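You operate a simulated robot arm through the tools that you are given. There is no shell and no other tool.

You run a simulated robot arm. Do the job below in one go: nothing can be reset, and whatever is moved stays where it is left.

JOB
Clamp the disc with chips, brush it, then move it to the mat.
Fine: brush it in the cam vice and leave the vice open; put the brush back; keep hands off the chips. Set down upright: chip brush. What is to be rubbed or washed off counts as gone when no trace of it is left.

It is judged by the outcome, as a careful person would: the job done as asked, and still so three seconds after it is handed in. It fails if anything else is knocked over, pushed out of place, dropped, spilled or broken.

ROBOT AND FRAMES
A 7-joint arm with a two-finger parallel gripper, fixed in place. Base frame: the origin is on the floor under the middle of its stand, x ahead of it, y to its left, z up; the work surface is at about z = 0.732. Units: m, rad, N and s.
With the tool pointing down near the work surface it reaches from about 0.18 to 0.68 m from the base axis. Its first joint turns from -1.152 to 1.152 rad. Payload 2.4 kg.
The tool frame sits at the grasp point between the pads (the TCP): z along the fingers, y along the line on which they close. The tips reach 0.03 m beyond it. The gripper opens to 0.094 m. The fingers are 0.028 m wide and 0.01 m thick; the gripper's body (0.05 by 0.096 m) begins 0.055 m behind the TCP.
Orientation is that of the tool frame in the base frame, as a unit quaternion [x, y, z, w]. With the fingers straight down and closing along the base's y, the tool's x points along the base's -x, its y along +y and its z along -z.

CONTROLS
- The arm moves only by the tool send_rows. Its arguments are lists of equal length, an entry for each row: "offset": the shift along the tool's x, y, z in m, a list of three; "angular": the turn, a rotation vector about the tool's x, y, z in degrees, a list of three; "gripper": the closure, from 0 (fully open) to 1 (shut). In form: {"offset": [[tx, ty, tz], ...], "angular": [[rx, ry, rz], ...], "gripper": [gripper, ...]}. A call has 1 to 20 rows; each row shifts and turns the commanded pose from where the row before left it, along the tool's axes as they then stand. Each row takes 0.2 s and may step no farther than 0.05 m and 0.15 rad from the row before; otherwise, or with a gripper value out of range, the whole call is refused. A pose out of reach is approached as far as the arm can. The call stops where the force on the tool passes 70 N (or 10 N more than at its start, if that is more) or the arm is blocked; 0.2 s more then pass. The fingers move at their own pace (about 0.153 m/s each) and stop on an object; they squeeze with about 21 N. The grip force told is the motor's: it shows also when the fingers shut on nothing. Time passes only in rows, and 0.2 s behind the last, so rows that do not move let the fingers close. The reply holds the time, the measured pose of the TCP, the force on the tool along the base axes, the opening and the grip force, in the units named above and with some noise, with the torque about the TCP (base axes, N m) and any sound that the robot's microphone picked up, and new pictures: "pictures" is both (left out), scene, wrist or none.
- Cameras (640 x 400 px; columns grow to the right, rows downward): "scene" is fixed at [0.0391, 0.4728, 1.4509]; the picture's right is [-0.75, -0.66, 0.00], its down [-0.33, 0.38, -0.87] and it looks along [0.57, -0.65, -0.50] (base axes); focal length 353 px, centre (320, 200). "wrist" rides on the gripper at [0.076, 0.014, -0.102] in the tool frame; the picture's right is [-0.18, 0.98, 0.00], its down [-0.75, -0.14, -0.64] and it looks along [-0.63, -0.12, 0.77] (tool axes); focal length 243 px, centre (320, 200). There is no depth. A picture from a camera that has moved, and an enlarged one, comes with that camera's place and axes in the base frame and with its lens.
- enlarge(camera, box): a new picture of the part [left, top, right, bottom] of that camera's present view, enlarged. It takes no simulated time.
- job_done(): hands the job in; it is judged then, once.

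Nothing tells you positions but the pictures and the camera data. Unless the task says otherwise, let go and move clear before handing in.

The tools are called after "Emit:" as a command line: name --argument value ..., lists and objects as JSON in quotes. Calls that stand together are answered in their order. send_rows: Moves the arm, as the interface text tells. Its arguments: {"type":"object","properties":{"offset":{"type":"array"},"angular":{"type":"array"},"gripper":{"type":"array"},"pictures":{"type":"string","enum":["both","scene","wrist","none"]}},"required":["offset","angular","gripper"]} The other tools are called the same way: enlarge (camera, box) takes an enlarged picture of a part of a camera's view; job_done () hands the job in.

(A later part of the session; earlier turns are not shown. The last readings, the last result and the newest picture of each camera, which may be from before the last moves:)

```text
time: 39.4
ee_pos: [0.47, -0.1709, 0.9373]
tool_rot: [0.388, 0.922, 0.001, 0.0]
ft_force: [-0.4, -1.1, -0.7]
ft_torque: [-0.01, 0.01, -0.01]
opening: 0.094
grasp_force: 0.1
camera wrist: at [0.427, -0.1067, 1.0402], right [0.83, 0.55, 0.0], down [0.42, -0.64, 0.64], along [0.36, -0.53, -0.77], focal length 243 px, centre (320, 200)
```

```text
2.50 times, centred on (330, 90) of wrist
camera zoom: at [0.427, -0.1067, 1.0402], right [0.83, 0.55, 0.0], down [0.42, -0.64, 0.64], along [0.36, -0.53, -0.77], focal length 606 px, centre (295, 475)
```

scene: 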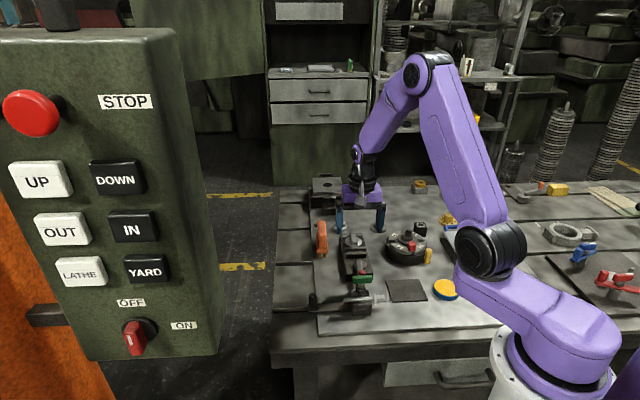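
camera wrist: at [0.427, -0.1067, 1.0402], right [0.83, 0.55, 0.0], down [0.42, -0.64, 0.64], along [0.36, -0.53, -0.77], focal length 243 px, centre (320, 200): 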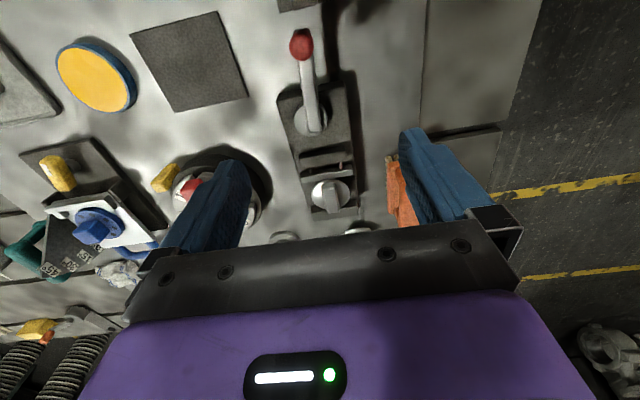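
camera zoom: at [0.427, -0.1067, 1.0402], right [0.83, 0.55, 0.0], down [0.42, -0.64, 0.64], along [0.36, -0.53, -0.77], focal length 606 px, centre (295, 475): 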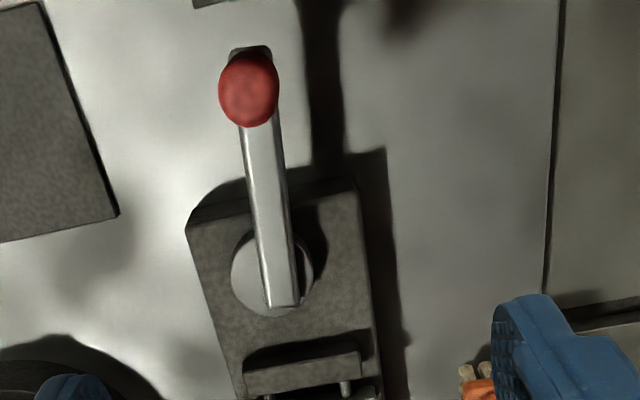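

The bar is completely clean. Now I will open the vice again: the knob is at about (0.430, -0.141) and I go above it with fingers straddling the lever.

Emit:
send_rows --offset '[[0.0247, -0.0039, 0], [0.0247, -0.0039, 0], [0, 0, 0.035], [0, 0, 0.03], [0, 0, 0]]' --angular '[[0, 0, 0], [0, 0, 0], [0, 0, 0], [0, 0, 0], [0, 0, 0]]' --gripper '[0.45, 0.45, 0.45, 0.45, 0.45]'

Emit:
enlarge --camera "wrist" --box '[220, 60, 420, 220]'

Emit:
enlarge --camera "scene" --box '[310, 220, 410, 310]'

```text
time: 40.6
ee_pos: [0.4325, -0.1367, 0.8766]
tool_rot: [0.39, 0.921, 0.0, 0.0]
ft_force: [0.2, 0.3, 0.8]
ft_torque: [-0.03, 0.03, -0.01]
opening: 0.0517
grasp_force: 0.0
camera wrist: at [0.3893, -0.0729, 0.9791], right [0.83, 0.55, 0.0], down [0.42, -0.64, 0.64], along [0.36, -0.53, -0.77], focal length 243 px, centre (320, 200)
```

scene: 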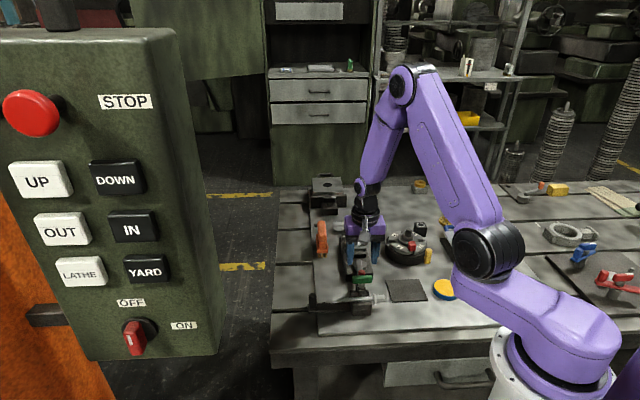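
wrist: 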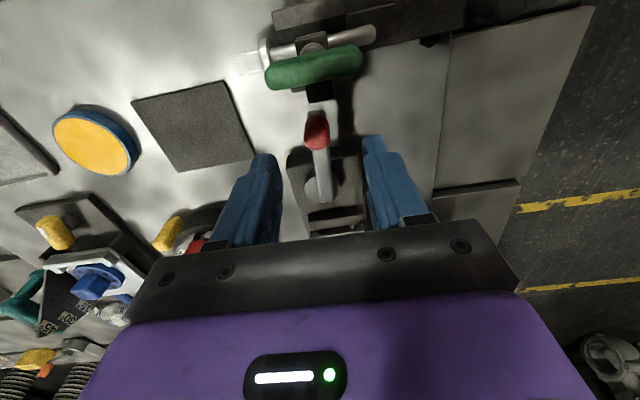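

```text
2.50 times, centred on (320, 140) of wrist
camera zoom: at [0.3893, -0.0729, 0.9791], right [0.83, 0.55, 0.0], down [0.42, -0.64, 0.64], along [0.36, -0.53, -0.77], focal length 606 px, centre (320, 350)
```

zoom: 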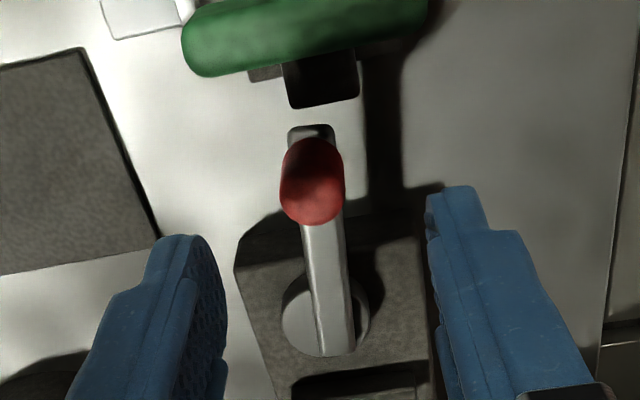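

```text
4.44 times, centred on (360, 265) of scene
camera zoom: at [0.0391, 0.4728, 1.4509], right [-0.75, -0.66, 0.0], down [-0.33, 0.38, -0.87], along [0.57, -0.65, -0.5], focal length 1568 px, centre (142, -89)
```

zoom: 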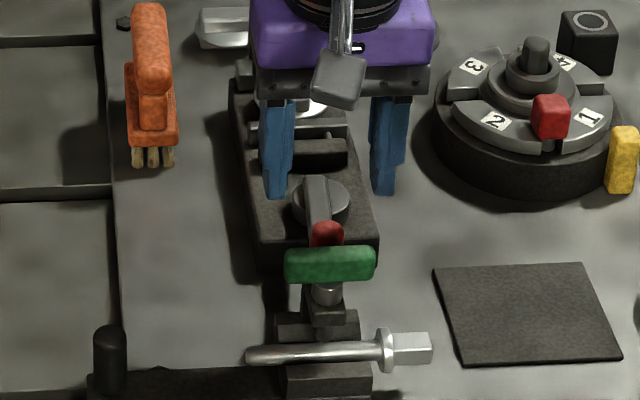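

The knob sits between the fingers with about 4 mm offset. I correct that, go down to the same safe height and grip it.

Emit:
send_rows --offset '[[-0.0035, -0.0041, 0.025], [0, 0, 0.022], [0, 0, 0.0095], [0, 0, 0], [0, 0, 0], [0, 0, 0], [0, 0, 0]]' --angular '[[0, 0, 0], [0, 0, 0], [0, 0, 0], [0, 0, 0], [0, 0, 0], [0, 0, 0], [0, 0, 0]]' --gripper '[0.45, 0.45, 0.45, 0.45, 0.9, 0.9, 0.9]'

Emit:
enlarge --camera "wrist" --box '[220, 60, 420, 220]'

```text
time: 42.2
ee_pos: [0.4322, -0.1426, 0.8175]
tool_rot: [0.388, 0.922, 0.0, 0.0]
ft_force: [-0.6, 1.0, -4.6]
ft_torque: [-0.31, -0.3, -0.01]
opening: 0.0194
grasp_force: 44.7
camera wrist: at [0.3887, -0.0777, 0.9204], right [0.83, 0.55, 0.0], down [0.42, -0.64, 0.64], along [0.36, -0.53, -0.77], focal length 243 px, centre (320, 200)
```

scene: 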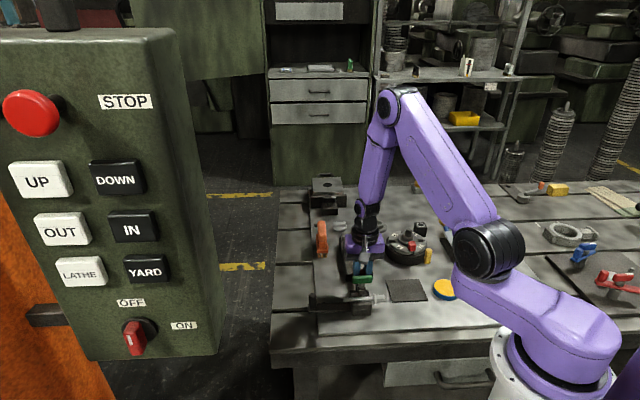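
wrist: 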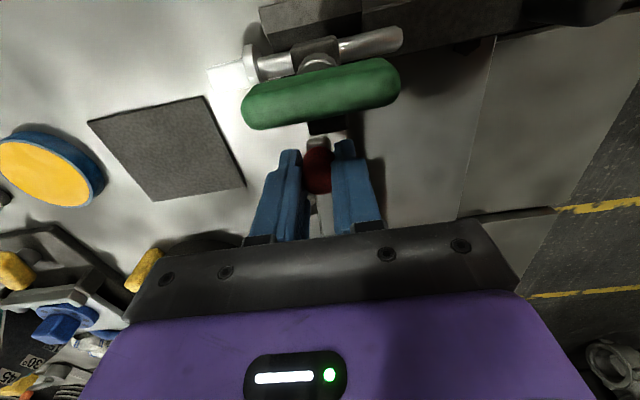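

```text
2.50 times, centred on (320, 140) of wrist
camera zoom: at [0.3887, -0.0777, 0.9204], right [0.83, 0.55, 0.0], down [0.42, -0.64, 0.64], along [0.36, -0.53, -0.77], focal length 606 px, centre (320, 350)
```

zoom: 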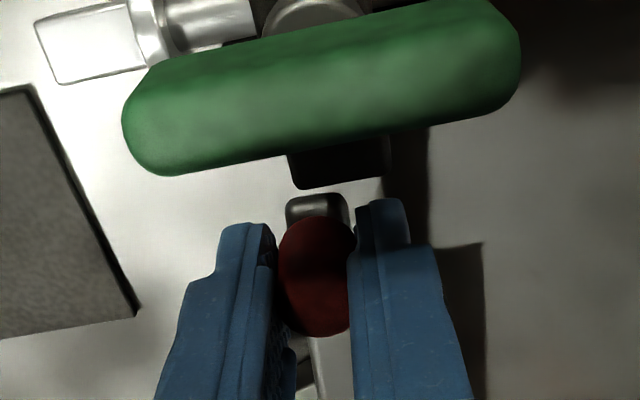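

The knob is firmly gripped and unloaded. I start swinging the lever back, first a third of the way, keeping the tool's orientation and 3 mm higher.

Emit:
send_rows --offset '[[-0.0011, 0.0081, -0.0015], [-0.002, 0.008, -0.0015], [-0.0028, 0.0077, 0], [-0.0036, 0.0074, 0], [0, 0, 0]]' --angular '[[0, 0, 0], [0, 0, 0], [0, 0, 0], [0, 0, 0], [0, 0, 0]]' --gripper '[0.9, 0.9, 0.9, 0.9, 0.9]'

Emit:
enlarge --camera "wrist" --box '[220, 60, 420, 220]'

Emit:
enlarge --camera "scene" --box '[310, 220, 410, 310]'

```text
time: 43.4
ee_pos: [0.4606, -0.1288, 0.8234]
tool_rot: [0.388, 0.922, 0.001, -0.001]
ft_force: [-3.4, 6.0, -8.1]
ft_torque: [0.81, 0.77, -0.15]
opening: 0.0193
grasp_force: 45.3
camera wrist: at [0.4176, -0.0641, 0.9244], right [0.83, 0.55, 0.0], down [0.43, -0.64, 0.64], along [0.36, -0.53, -0.77], focal length 243 px, centre (320, 200)
```

scene: 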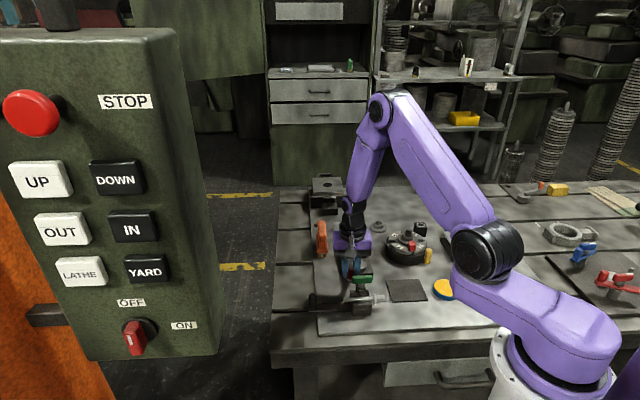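
wrist: 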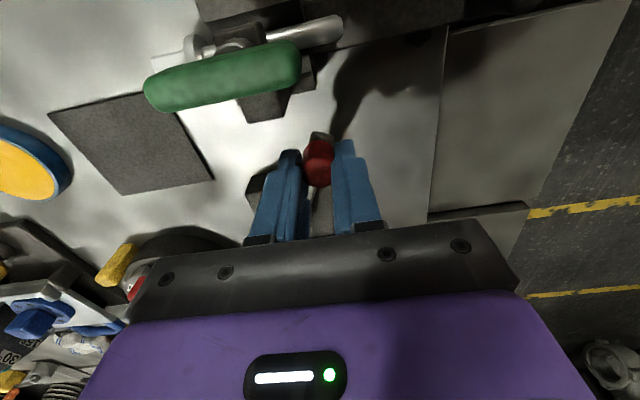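

```text
2.50 times, centred on (320, 140) of wrist
camera zoom: at [0.4176, -0.0641, 0.9244], right [0.83, 0.55, 0.0], down [0.43, -0.64, 0.64], along [0.36, -0.53, -0.77], focal length 606 px, centre (320, 350)
```

zoom: 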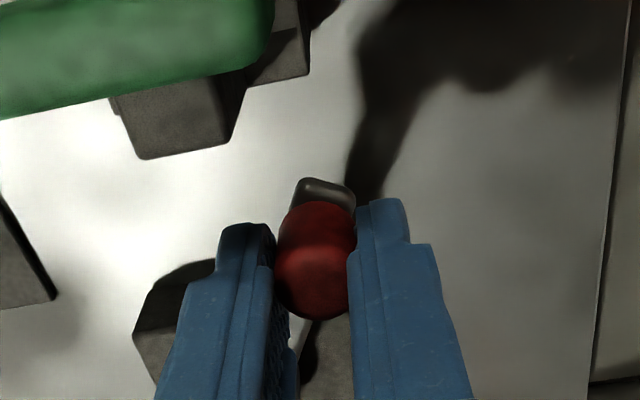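

```text
4.44 times, centred on (360, 265) of scene
camera zoom: at [0.0391, 0.4729, 1.4508], right [-0.75, -0.66, 0.0], down [-0.33, 0.38, -0.87], along [0.57, -0.65, -0.5], focal length 1568 px, centre (142, -89)
```

zoom: 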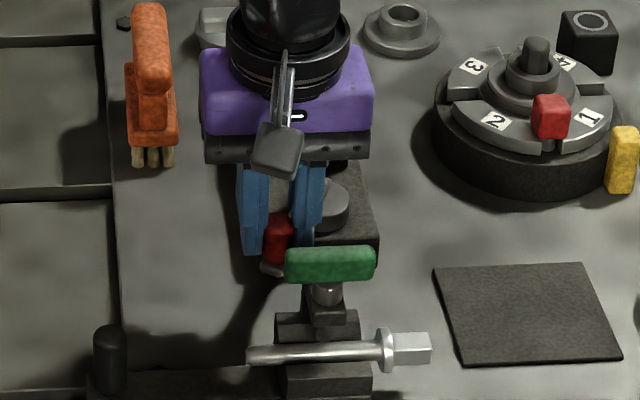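

The lever swings back easily. I continue the arc to its open position.

Emit:
send_rows --offset '[[-0.0043, 0.007, 0.001], [-0.005, 0.0065, 0.0005], [-0.0057, 0.0059, 0], [-0.0063, 0.0053, 0], [-0.0068, 0.0046, 0], [0, 0, 0]]' --angular '[[0, 0, 0], [0, 0, 0], [0, 0, 0], [0, 0, 0], [0, 0, 0], [0, 0, 0]]' --gripper '[0.9, 0.9, 0.9, 0.9, 0.9, 0.9]' --pictures "none"

Emit:
enlarge --camera "wrist" --box '[220, 60, 420, 220]'

Emit:
enlarge --camera "scene" --box '[310, 220, 410, 310]'

```text
time: 44.8
ee_pos: [0.5, -0.1277, 0.8209]
tool_rot: [0.39, 0.921, 0.0, 0.001]
ft_force: [-3.8, -9.5, 10.2]
ft_torque: [0.09, 0.42, -0.1]
opening: 0.0192
grasp_force: 44.6
```

```text
2.50 times, centred on (320, 140) of wrist
camera zoom: at [0.4569, -0.064, 0.9229], right [0.83, 0.55, 0.0], down [0.42, -0.64, 0.64], along [0.36, -0.53, -0.77], focal length 606 px, centre (320, 350)
```

zoom: 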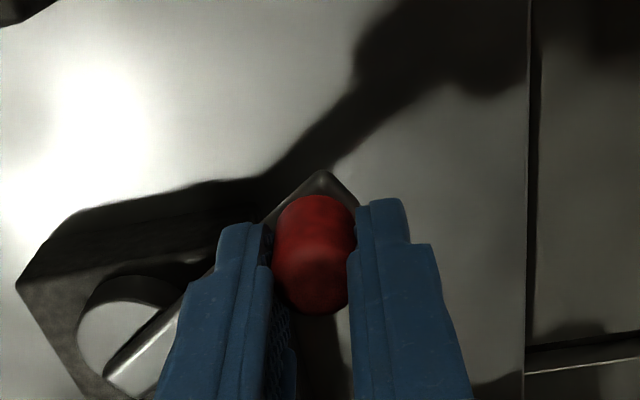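

```text
4.44 times, centred on (360, 265) of scene
camera zoom: at [0.0388, 0.4727, 1.4509], right [-0.75, -0.66, 0.0], down [-0.33, 0.38, -0.87], along [0.57, -0.65, -0.5], focal length 1568 px, centre (142, -89)
```

zoom: 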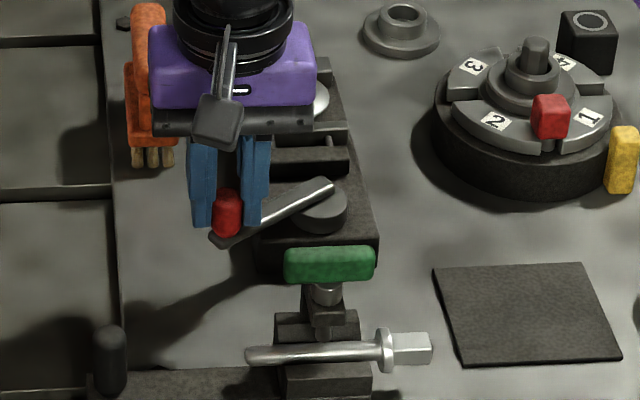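

Emit:
send_rows --offset '[[-0.0072, 0.0035, -0.002], [-0.0076, 0.003, 0], [-0.0079, 0.0023, 0], [-0.0081, 0.0015, 0], [-0.0082, 0.0006, 0], [-0.003, 0, 0], [0, 0, 0]]' --angular '[[0, 0, 0], [0, 0, 0], [0, 0, 0], [0, 0, 0], [0, 0, 0], [0, 0, 0], [0, 0, 0]]' --gripper '[0.9, 0.9, 0.9, 0.9, 0.9, 0.9, 0.9]' --pictures "none"

Emit:
enlarge --camera "scene" --box '[310, 210, 410, 300]'

```text
time: 46.4
ee_pos: [0.538, -0.15, 0.823]
tool_rot: [0.388, 0.922, -0.001, 0.002]
ft_force: [-6.8, 4.0, 10.1]
ft_torque: [0.33, 0.43, -0.01]
opening: 0.019
grasp_force: 45.0
```

```text
4.44 times, centred on (360, 255) of scene
camera zoom: at [0.0387, 0.473, 1.4508], right [-0.75, -0.66, 0.0], down [-0.33, 0.38, -0.87], along [0.57, -0.65, -0.5], focal length 1568 px, centre (142, -44)
```

zoom: 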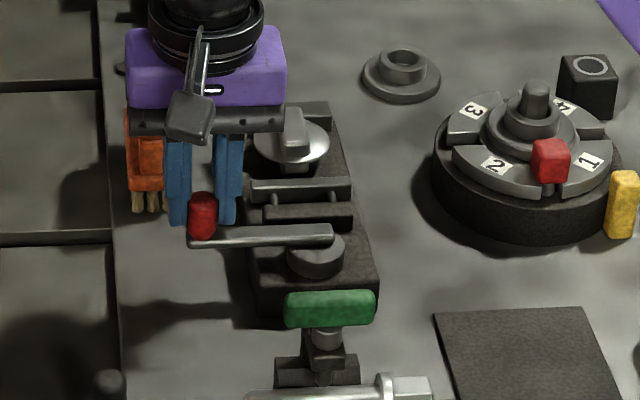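

The lever is back at its original open position and the jaw has withdrawn. I release the knob, lift and look at the disc.

Emit:
send_rows --offset '[[0, 0, 0], [0, 0, 0], [0, 0, -0.03], [0, 0, -0.04], [0, 0, -0.045], [0.0179, -0.0305, 0], [0.0179, -0.0305, 0]]' --angular '[[0, 0, 0], [0, 0, 0], [0, 0, 0], [0, 0, 0], [0, 0, 0], [0, 0, 0], [0, 0, 0]]' --gripper '[0.6, 0.45, 0.45, 0.45, 0.3, 0, 0]'

Emit:
enlarge --camera "wrist" --box '[265, 70, 425, 240]'

Emit:
enlarge --camera "wrist" --box '[285, 150, 385, 230]'

Emit:
enlarge --camera "scene" --box '[320, 215, 390, 275]'

```text
time: 48.0
ee_pos: [0.4686, -0.1668, 0.9365]
tool_rot: [0.39, 0.921, 0.0, 0.0]
ft_force: [0.6, 0.7, -0.5]
ft_torque: [-0.02, -0.01, 0.0]
opening: 0.0944
grasp_force: 0.0
camera wrist: at [0.425, -0.1024, 1.038], right [0.83, 0.55, 0.0], down [0.42, -0.64, 0.64], along [0.36, -0.53, -0.77], focal length 243 px, centre (320, 200)
```

scene: 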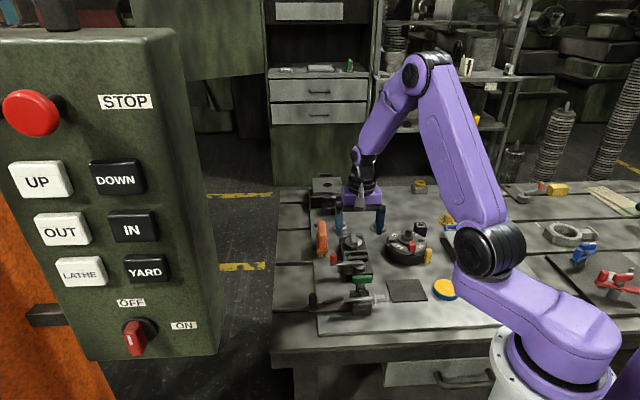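
wrist: 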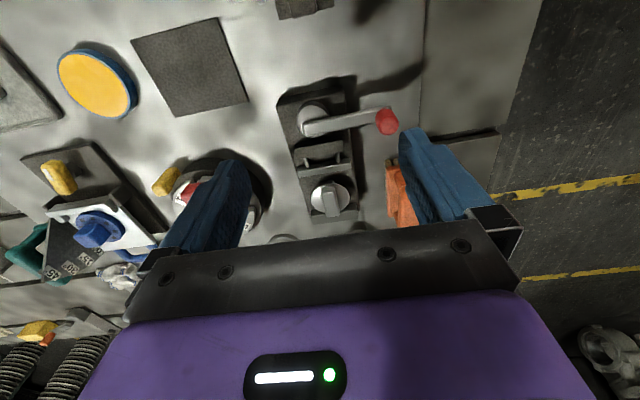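

```text
2.35 times, centred on (345, 155) of wrist
camera zoom: at [0.425, -0.1024, 1.038], right [0.83, 0.55, 0.0], down [0.42, -0.64, 0.64], along [0.36, -0.53, -0.77], focal length 571 px, centre (261, 306)
```

zoom: 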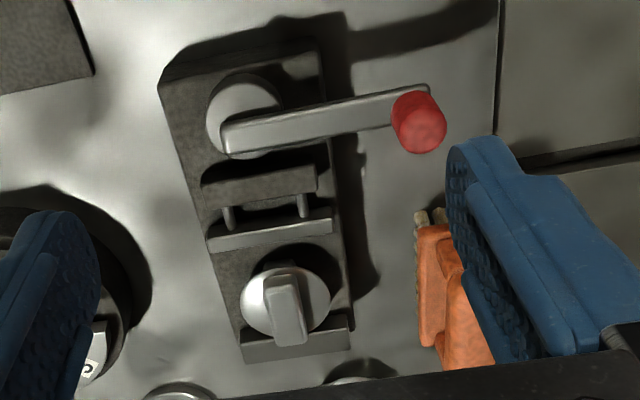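

```text
5.00 times, centred on (335, 190) of wrist
camera zoom: at [0.425, -0.1024, 1.038], right [0.83, 0.55, 0.0], down [0.42, -0.64, 0.64], along [0.36, -0.53, -0.77], focal length 1213 px, centre (245, 250)
```

zoom: 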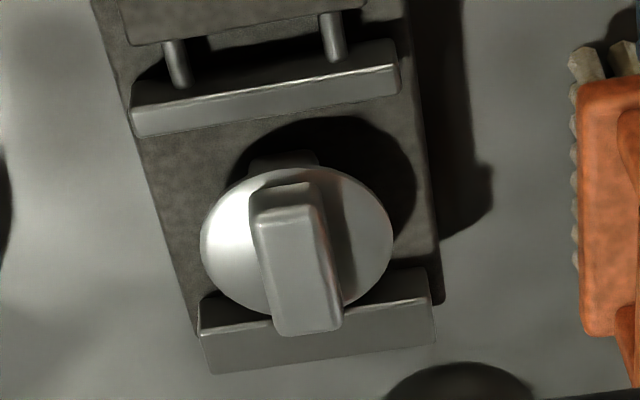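

```text
6.67 times, centred on (355, 245) of scene
camera zoom: at [0.0391, 0.4729, 1.4509], right [-0.75, -0.66, 0.0], down [-0.33, 0.38, -0.87], along [0.57, -0.65, -0.5], focal length 2352 px, centre (87, -100)
```

zoom: 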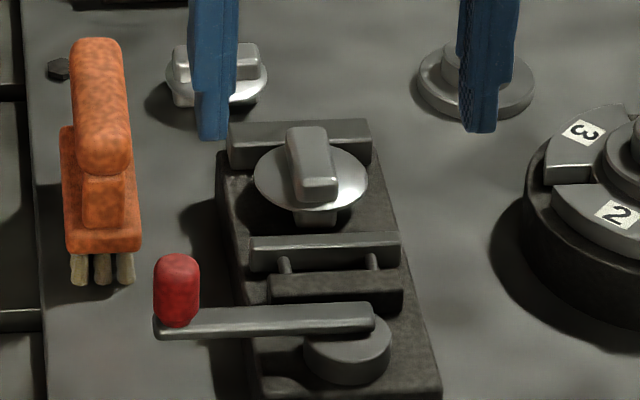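

The vice is open, the disc is free and clean, standing on a tang below its plate. I go above the bar at about (0.5555, -0.274) to grip it by its sides.

Emit:
send_rows --offset '[[-0.0343, -0.003, 0], [-0.0343, -0.003, 0], [-0.0343, -0.003, 0], [-0.0343, -0.003, 0], [0, 0, 0.03], [0, 0, 0.03], [0, 0, 0]]' --angular '[[0, 0, 0], [0, 0, 0], [0, 0, 0], [0, 0, 0.6], [0, 0, 0], [0, 0, 0], [0, 0, 0]]' --gripper '[0.4, 0.4, 0.4, 0.4, 0.4, 0.4, 0.4]'

Emit:
enlarge --camera "wrist" --box '[240, 80, 400, 200]'

Emit:
enlarge --camera "scene" --box '[320, 190, 400, 265]'

```text
time: 49.6
ee_pos: [0.557, -0.2759, 0.8772]
tool_rot: [0.393, 0.92, 0.0, 0.0]
ft_force: [0.3, 0.0, -0.4]
ft_torque: [-0.03, -0.01, -0.03]
opening: 0.0565
grasp_force: 0.0
camera wrist: at [0.5131, -0.2111, 0.9796], right [0.84, 0.55, 0.0], down [0.42, -0.64, 0.64], along [0.35, -0.54, -0.77], focal length 243 px, centre (320, 200)
```

scene: 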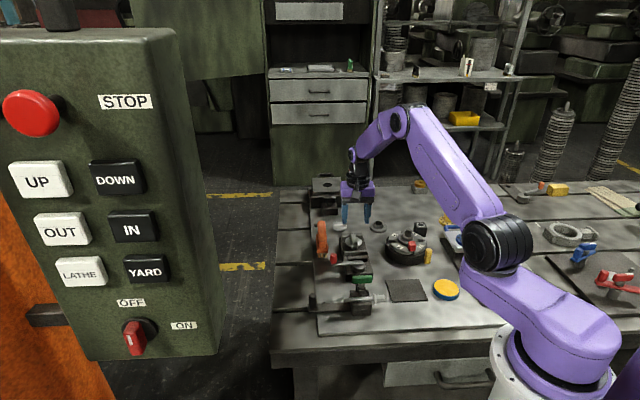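
wrist: 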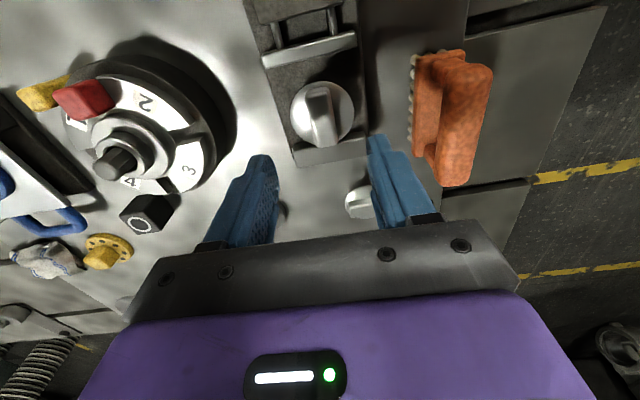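

```text
3.33 times, centred on (320, 140) of wrist
camera zoom: at [0.5131, -0.2111, 0.9796], right [0.84, 0.55, 0.0], down [0.42, -0.64, 0.64], along [0.35, -0.54, -0.77], focal length 809 px, centre (320, 400)
```

zoom: 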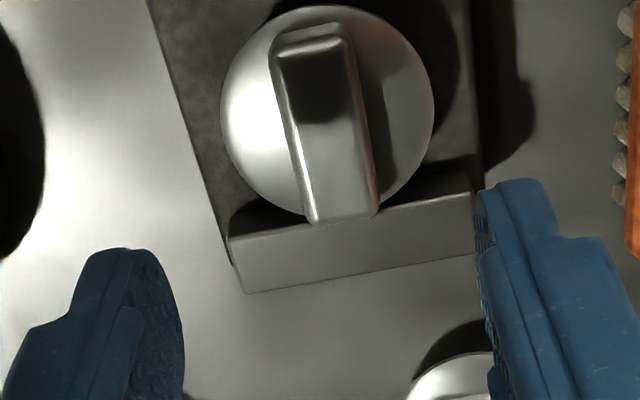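

```text
5.33 times, centred on (360, 228) of scene
camera zoom: at [0.0391, 0.4728, 1.4509], right [-0.75, -0.66, 0.0], down [-0.33, 0.38, -0.87], along [0.57, -0.65, -0.5], focal length 1882 px, centre (107, 53)
```

zoom: 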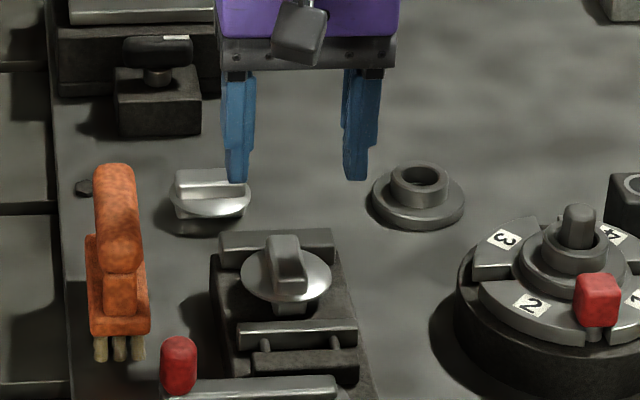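

The bar is centred within 1 mm. I descend so that the fingertips stay just above the plate and close gently on the bar.

Emit:
send_rows --offset '[[0.003, 0.001, 0.025], [0, 0, 0.025], [0, 0, 0.012], [0, 0, 0.003], [0, 0, 0]]' --angular '[[0, 0, 0], [0, 0, 0], [0, 0, 0], [0, 0, 0], [0, 0, 0]]' --gripper '[0.4, 0.4, 0.4, 0.4, 0.4]'

Emit:
enlarge --camera "wrist" --box '[240, 100, 400, 220]'

Emit:
enlarge --camera "scene" --box '[325, 215, 385, 265]'

```text
time: 50.8
ee_pos: [0.554, -0.2697, 0.811]
tool_rot: [0.394, 0.919, 0.0, 0.0]
ft_force: [0.5, 0.3, -0.2]
ft_torque: [0.01, 0.02, 0.01]
opening: 0.0564
grasp_force: 0.0
camera wrist: at [0.512, -0.2057, 0.9137], right [0.84, 0.55, 0.0], down [0.42, -0.64, 0.64], along [0.35, -0.54, -0.77], focal length 243 px, centre (320, 200)
```

scene: 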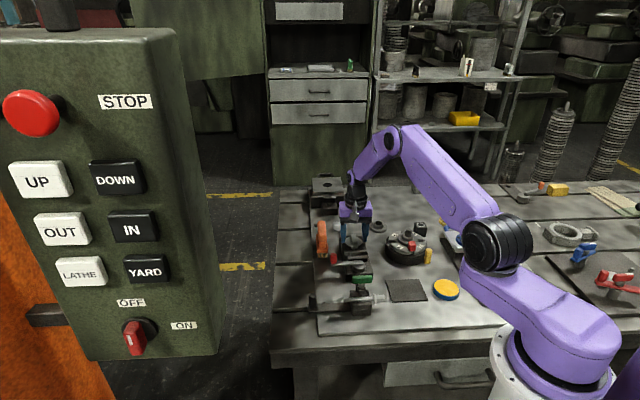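
wrist: 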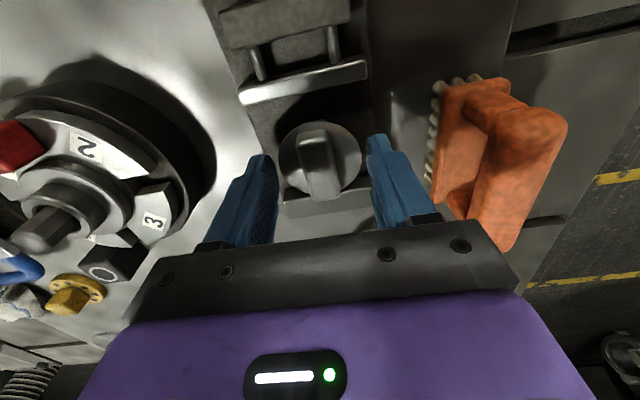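

```text
3.33 times, centred on (320, 160) of wrist
camera zoom: at [0.512, -0.2057, 0.9137], right [0.84, 0.55, 0.0], down [0.42, -0.64, 0.64], along [0.35, -0.54, -0.77], focal length 809 px, centre (320, 333)
```

zoom: 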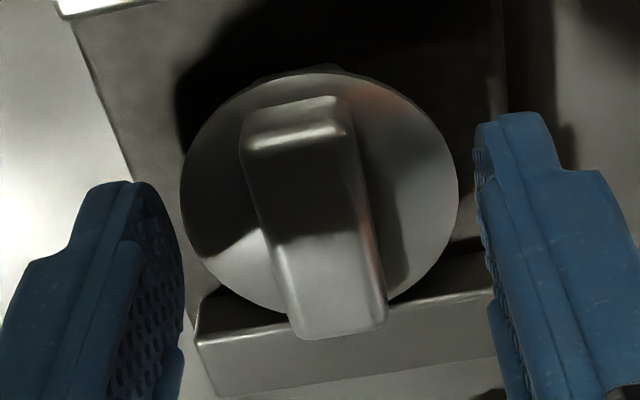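

```text
8.00 times, centred on (355, 240) of scene
camera zoom: at [0.0391, 0.4728, 1.4509], right [-0.75, -0.66, 0.0], down [-0.33, 0.38, -0.87], along [0.57, -0.65, -0.5], focal length 2823 px, centre (40, -120)
```

zoom: 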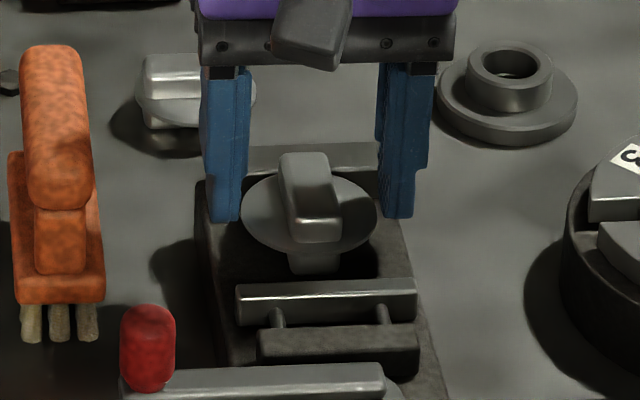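

Tips are just above the plate with the bar centred. I trim by 1–3 mm, lower 2 mm more and close.

Emit:
send_rows --offset '[[-0.003, -0.001, 0.002], [0, 0, 0], [0, 0, 0], [0, 0, 0], [0, 0, 0]]' --angular '[[0, 0, 1.0], [0, 0, 0], [0, 0, 0], [0, 0, 0], [0, 0, 0]]' --gripper '[0.4, 0.4, 0.7, 0.95, 0.95]'

Emit:
enlarge --camera "wrist" --box '[240, 100, 400, 220]'

Emit:
enlarge --camera "scene" --box '[325, 215, 385, 265]'

```text
time: 52.0
ee_pos: [0.5567, -0.2745, 0.8088]
tool_rot: [0.402, 0.916, 0.0, 0.001]
ft_force: [0.1, -0.7, 9.0]
ft_torque: [-0.04, 0.07, -0.08]
opening: 0.0195
grasp_force: 20.8
camera wrist: at [0.5146, -0.2084, 0.9123], right [0.85, 0.53, 0.0], down [0.41, -0.65, 0.64], along [0.34, -0.54, -0.77], focal length 243 px, centre (320, 200)
```

scene: 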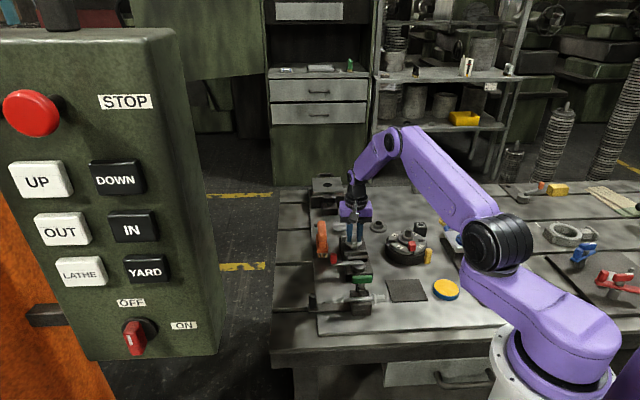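
wrist: 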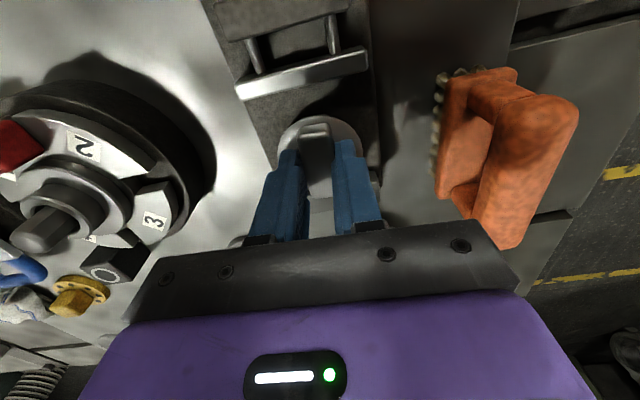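

```text
3.33 times, centred on (320, 160) of wrist
camera zoom: at [0.5146, -0.2084, 0.9123], right [0.85, 0.53, 0.0], down [0.41, -0.65, 0.64], along [0.34, -0.54, -0.77], focal length 809 px, centre (320, 333)
```

zoom: 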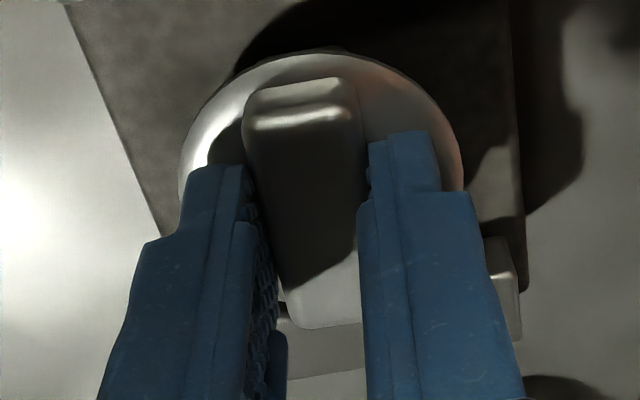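

```text
8.00 times, centred on (355, 240) of scene
camera zoom: at [0.0389, 0.4729, 1.4508], right [-0.75, -0.66, 0.0], down [-0.33, 0.38, -0.87], along [0.57, -0.65, -0.5], focal length 2823 px, centre (40, -120)
```

zoom: 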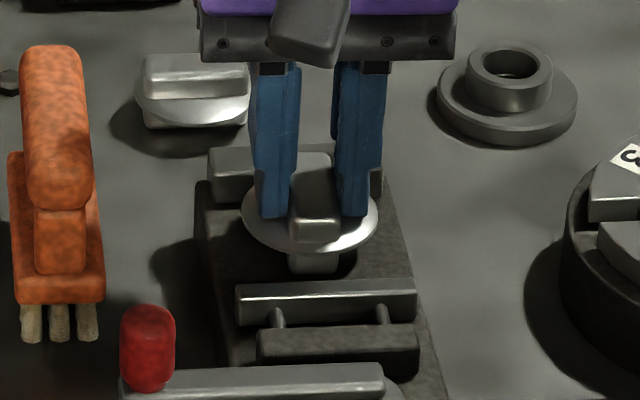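

The bar is held (opening 19.5 mm, tips resting on the plate). I lift the disc straight up and check that it comes along.

Emit:
send_rows --offset '[[0, 0, -0.005], [0, 0, -0.015], [0, 0, -0.03], [0, 0, -0.03], [0, 0, -0.03], [0, 0, 0]]' --angular '[[0, 0, 0], [0, 0, 0], [0, 0, 0], [0, 0, 0], [0, 0, 0], [0, 0, 0]]' --gripper '[0.95, 0.95, 0.95, 0.95, 0.95, 0.95]'

Emit:
enlarge --camera "scene" --box '[320, 185, 400, 265]'

Emit:
enlarge --camera "wrist" --box '[240, 80, 400, 220]'

```text
time: 53.4
ee_pos: [0.5577, -0.2711, 0.9202]
tool_rot: [0.4, 0.916, 0.0, 0.0]
ft_force: [-0.2, -0.3, -3.1]
ft_torque: [0.03, 0.0, -0.01]
opening: 0.0198
grasp_force: 21.0
camera wrist: at [0.5158, -0.206, 1.0221], right [0.85, 0.53, 0.0], down [0.41, -0.65, 0.64], along [0.34, -0.54, -0.77], focal length 243 px, centre (320, 200)
```

scene: 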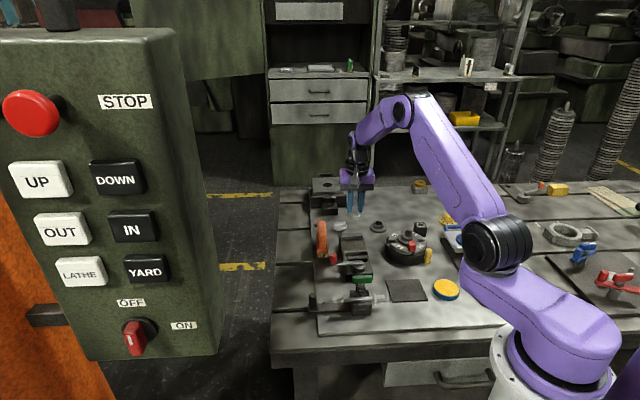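
wrist: 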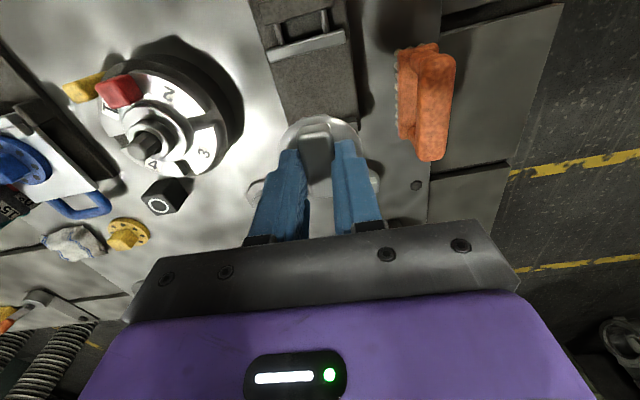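

```text
5.00 times, centred on (360, 225) of scene
camera zoom: at [0.0391, 0.4728, 1.4509], right [-0.75, -0.66, 0.0], down [-0.33, 0.38, -0.87], along [0.57, -0.65, -0.5], focal length 1764 px, centre (120, 75)
```

zoom: 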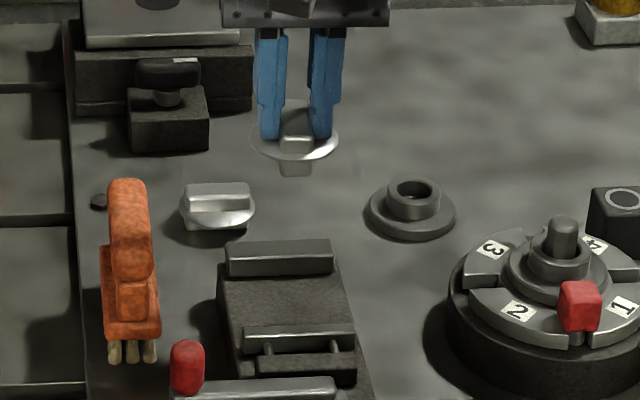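

```text
2.86 times, centred on (320, 150) of wrist
camera zoom: at [0.5158, -0.206, 1.0221], right [0.85, 0.53, 0.0], down [0.41, -0.65, 0.64], along [0.34, -0.54, -0.77], focal length 693 px, centre (320, 343)
```

zoom: 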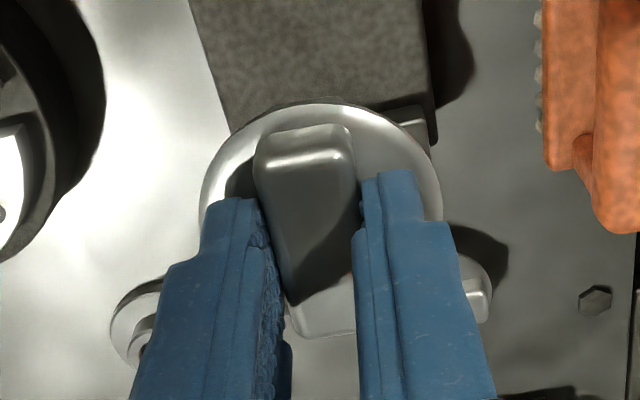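

The disc is lifted level out of the vice. I carry it to above the mat's centre at about (0.340, -0.237).

Emit:
send_rows --offset '[[0.015, -0.012, 0], [0.025, -0.02, 0], [0.03, -0.024, 0], [0.033, -0.0265, 0], [0.03, -0.024, 0], [0.025, -0.018, 0], [0.015, -0.012, 0], [0, 0, 0]]' --angular '[[0, 0, 0], [0, 0, 0], [0, 0, 0], [0, 0, 0], [0, 0, 0], [0, 0, 0], [0, 0, 0], [0, 0, 0]]' --gripper '[0.95, 0.95, 0.95, 0.95, 0.95, 0.95, 0.95, 0.95]'

Emit:
enlarge --camera "scene" --box '[350, 190, 470, 310]'

Emit:
enlarge --camera "wrist" --box '[220, 40, 420, 220]'

```text
time: 55.2
ee_pos: [0.3395, -0.2379, 0.9223]
tool_rot: [0.4, 0.916, -0.001, 0.0]
ft_force: [-0.1, -0.7, -1.8]
ft_torque: [0.01, 0.02, -0.03]
opening: 0.0197
grasp_force: 21.3
camera wrist: at [0.2979, -0.1727, 1.0246], right [0.85, 0.53, 0.0], down [0.41, -0.65, 0.64], along [0.34, -0.54, -0.77], focal length 243 px, centre (320, 200)
```

scene: 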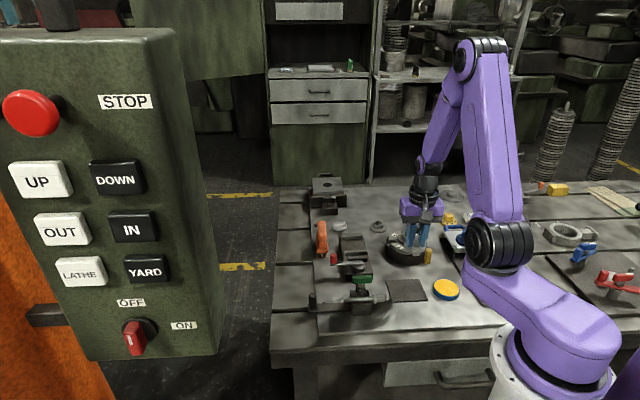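
wrist: 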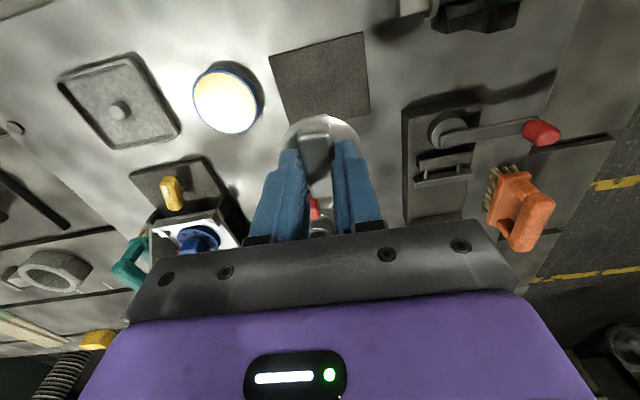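

```text
3.33 times, centred on (410, 250) of scene
camera zoom: at [0.0391, 0.4728, 1.4509], right [-0.75, -0.66, 0.0], down [-0.33, 0.38, -0.87], along [0.57, -0.65, -0.5], focal length 1176 px, centre (20, 33)
```

zoom: 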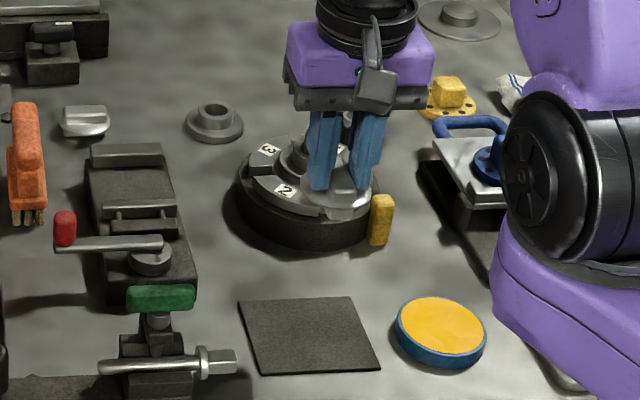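

```text
2.22 times, centred on (320, 130) of wrist
camera zoom: at [0.2979, -0.1727, 1.0246], right [0.85, 0.53, 0.0], down [0.41, -0.65, 0.64], along [0.34, -0.54, -0.77], focal length 539 px, centre (320, 356)
```

zoom: 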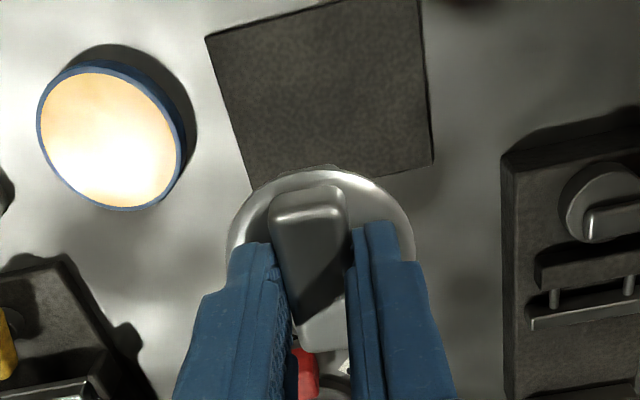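

The disc is nearly centred over the mat; I correct by 3 mm and descend, watching the gap.

Emit:
send_rows --offset '[[0.0032, 0.0009, 0.03], [0, 0, 0.03], [0, 0, 0.03], [0, 0, 0.02], [0, 0, 0.006], [0, 0, 0]]' --angular '[[0, 0, 0], [0, 0, 0], [0, 0, 0], [0, 0, 0], [0, 0, 0], [0, 0, 0]]' --gripper '[0.95, 0.95, 0.95, 0.95, 0.95, 0.95]'

Emit:
enlarge --camera "scene" --box '[375, 240, 455, 310]'

```text
time: 56.6
ee_pos: [0.3358, -0.2353, 0.8028]
tool_rot: [0.402, 0.916, 0.0, 0.0]
ft_force: [-0.7, -1.3, -2.0]
ft_torque: [0.0, 0.0, 0.02]
opening: 0.0199
grasp_force: 20.7
camera wrist: at [0.2948, -0.1696, 0.9062], right [0.85, 0.53, 0.0], down [0.41, -0.65, 0.64], along [0.34, -0.54, -0.77], focal length 243 px, centre (320, 200)
```

scene: 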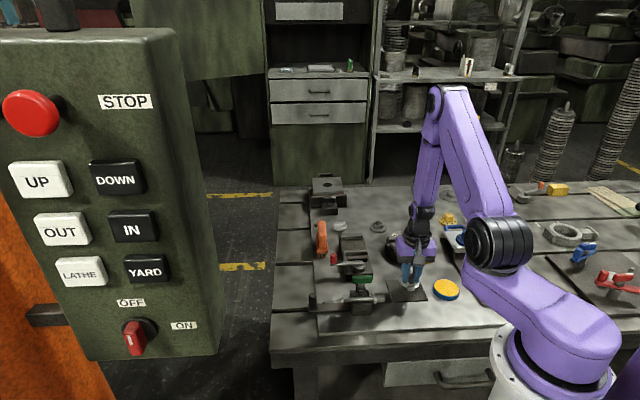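
wrist: 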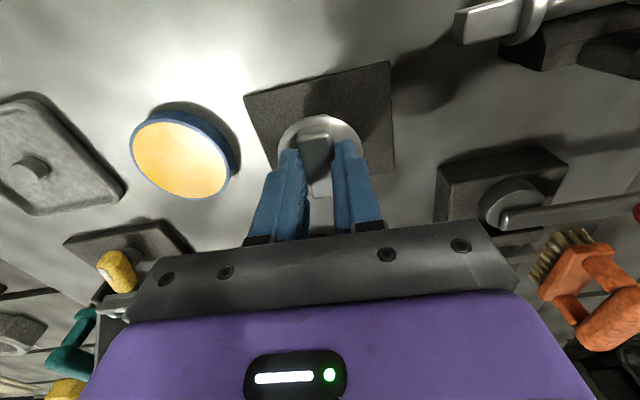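

```text
5.71 times, centred on (415, 275) of scene
camera zoom: at [0.0391, 0.4728, 1.4509], right [-0.75, -0.66, 0.0], down [-0.33, 0.38, -0.87], along [0.57, -0.65, -0.5], focal length 2016 px, centre (-223, -229)
```

zoom: 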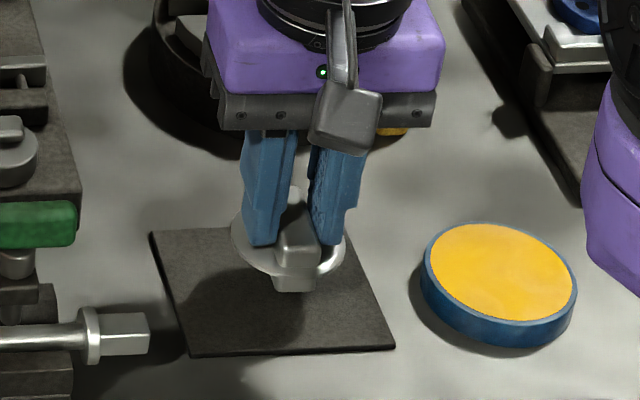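

There is still a gap of some 15 mm. I lower further in small steps.

Emit:
send_rows --offset '[[0, 0, 0.004], [0, 0, 0.004], [0, 0, 0]]' --angular '[[0, 0, 0], [0, 0, 0], [0, 0, 0]]' --gripper '[0.95, 0.95, 0.95]' --pictures "none"

Emit:
enlarge --camera "scene" --box '[375, 240, 455, 310]'

```text
time: 57.4
ee_pos: [0.3377, -0.2351, 0.7966]
tool_rot: [0.401, 0.916, -0.001, 0.0]
ft_force: [0.0, 0.4, -2.0]
ft_torque: [-0.05, 0.01, -0.02]
opening: 0.0198
grasp_force: 21.3
```

```text
5.71 times, centred on (415, 275) of scene
camera zoom: at [0.0391, 0.4728, 1.4509], right [-0.75, -0.66, 0.0], down [-0.33, 0.38, -0.87], along [0.57, -0.65, -0.5], focal length 2016 px, centre (-223, -229)
```

zoom: 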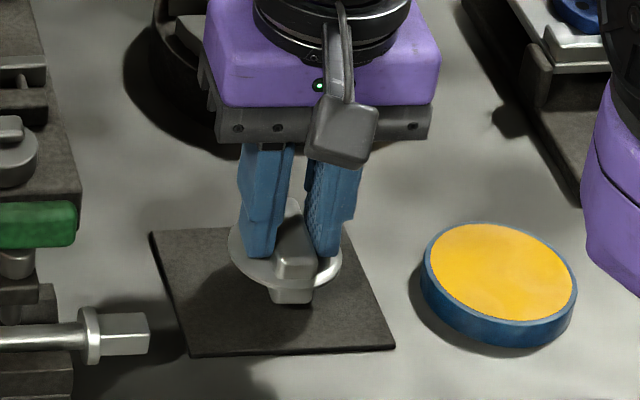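

Emit:
send_rows --offset '[[0, 0, 0.002], [0, 0, 0.0015], [0, 0, 0]]' --angular '[[0, 0, 0], [0, 0, 0], [0, 0, 0]]' --gripper '[0.95, 0.95, 0.95]' --pictures "none"

Emit:
enlarge --camera "scene" --box '[390, 250, 440, 300]'

```text
time: 58.2
ee_pos: [0.3355, -0.2358, 0.7931]
tool_rot: [0.402, 0.916, -0.001, 0.0]
ft_force: [0.3, -0.1, -1.5]
ft_torque: [0.02, -0.03, -0.02]
opening: 0.02
grasp_force: 21.2
```

```text
8.00 times, centred on (415, 275) of scene
camera zoom: at [0.0391, 0.4728, 1.4509], right [-0.75, -0.66, 0.0], down [-0.33, 0.38, -0.87], along [0.57, -0.65, -0.5], focal length 2823 px, centre (-440, -400)
```

zoom: 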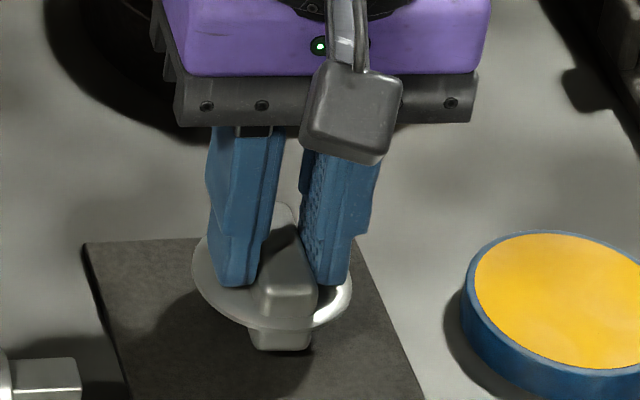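

Emit:
send_rows --offset '[[0, 0, 0.002], [0, 0, 0.0015], [0, 0, 0]]' --angular '[[0, 0, 0], [0, 0, 0], [0, 0, 0]]' --gripper '[0.95, 0.95, 0.95]' --pictures "none"

Emit:
enlarge --camera "scene" --box '[390, 250, 440, 300]'

```text
time: 59.0
ee_pos: [0.3372, -0.2355, 0.7892]
tool_rot: [0.402, 0.916, 0.0, 0.0]
ft_force: [-0.8, -0.4, -2.1]
ft_torque: [0.01, -0.02, 0.04]
opening: 0.0197
grasp_force: 21.2
```

```text
8.00 times, centred on (415, 275) of scene
camera zoom: at [0.0391, 0.4728, 1.4509], right [-0.75, -0.66, 0.0], down [-0.33, 0.38, -0.87], along [0.57, -0.65, -0.5], focal length 2823 px, centre (-440, -400)
```

zoom: 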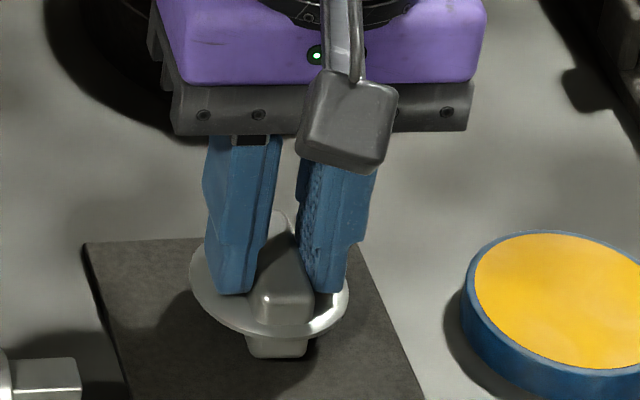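

Emit:
send_rows --offset '[[0, 0, 0.0015], [0, 0, 0.0015], [0, 0, 0]]' --angular '[[0, 0, 0], [0, 0, 0], [0, 0, 0]]' --gripper '[0.95, 0.95, 0.95]' --pictures "none"

Emit:
enlarge --camera "scene" --box '[390, 250, 440, 300]'

```text
time: 59.8
ee_pos: [0.336, -0.2344, 0.7858]
tool_rot: [0.401, 0.916, 0.0, 0.0]
ft_force: [0.2, -0.9, -2.1]
ft_torque: [-0.04, 0.02, 0.01]
opening: 0.0198
grasp_force: 20.8
```

```text
8.00 times, centred on (415, 275) of scene
camera zoom: at [0.0391, 0.4728, 1.4509], right [-0.75, -0.66, 0.0], down [-0.33, 0.38, -0.87], along [0.57, -0.65, -0.5], focal length 2823 px, centre (-440, -400)
```

zoom: 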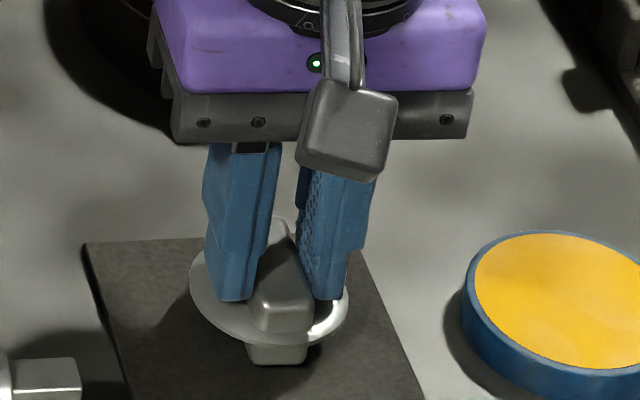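

Emit:
send_rows --offset '[[0, 0, 0.0015], [0, 0, 0.0015], [0, 0, 0]]' --angular '[[0, 0, 0], [0, 0, 0], [0, 0, 0]]' --gripper '[0.95, 0.95, 0.95]' --pictures "none"

Emit:
enlarge --camera "scene" --box '[390, 250, 440, 300]'

```text
time: 60.6
ee_pos: [0.3376, -0.2348, 0.7834]
tool_rot: [0.401, 0.916, 0.0, 0.0]
ft_force: [-2.5, 5.2, 41.4]
ft_torque: [0.23, 0.15, 0.04]
opening: 0.0197
grasp_force: 21.1
```

```text
8.00 times, centred on (415, 275) of scene
camera zoom: at [0.0385, 0.4733, 1.4507], right [-0.75, -0.66, 0.0], down [-0.33, 0.38, -0.87], along [0.57, -0.65, -0.5], focal length 2823 px, centre (-440, -400)
```

zoom: 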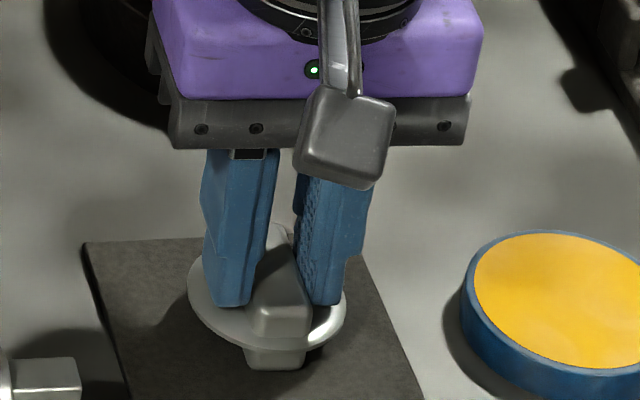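

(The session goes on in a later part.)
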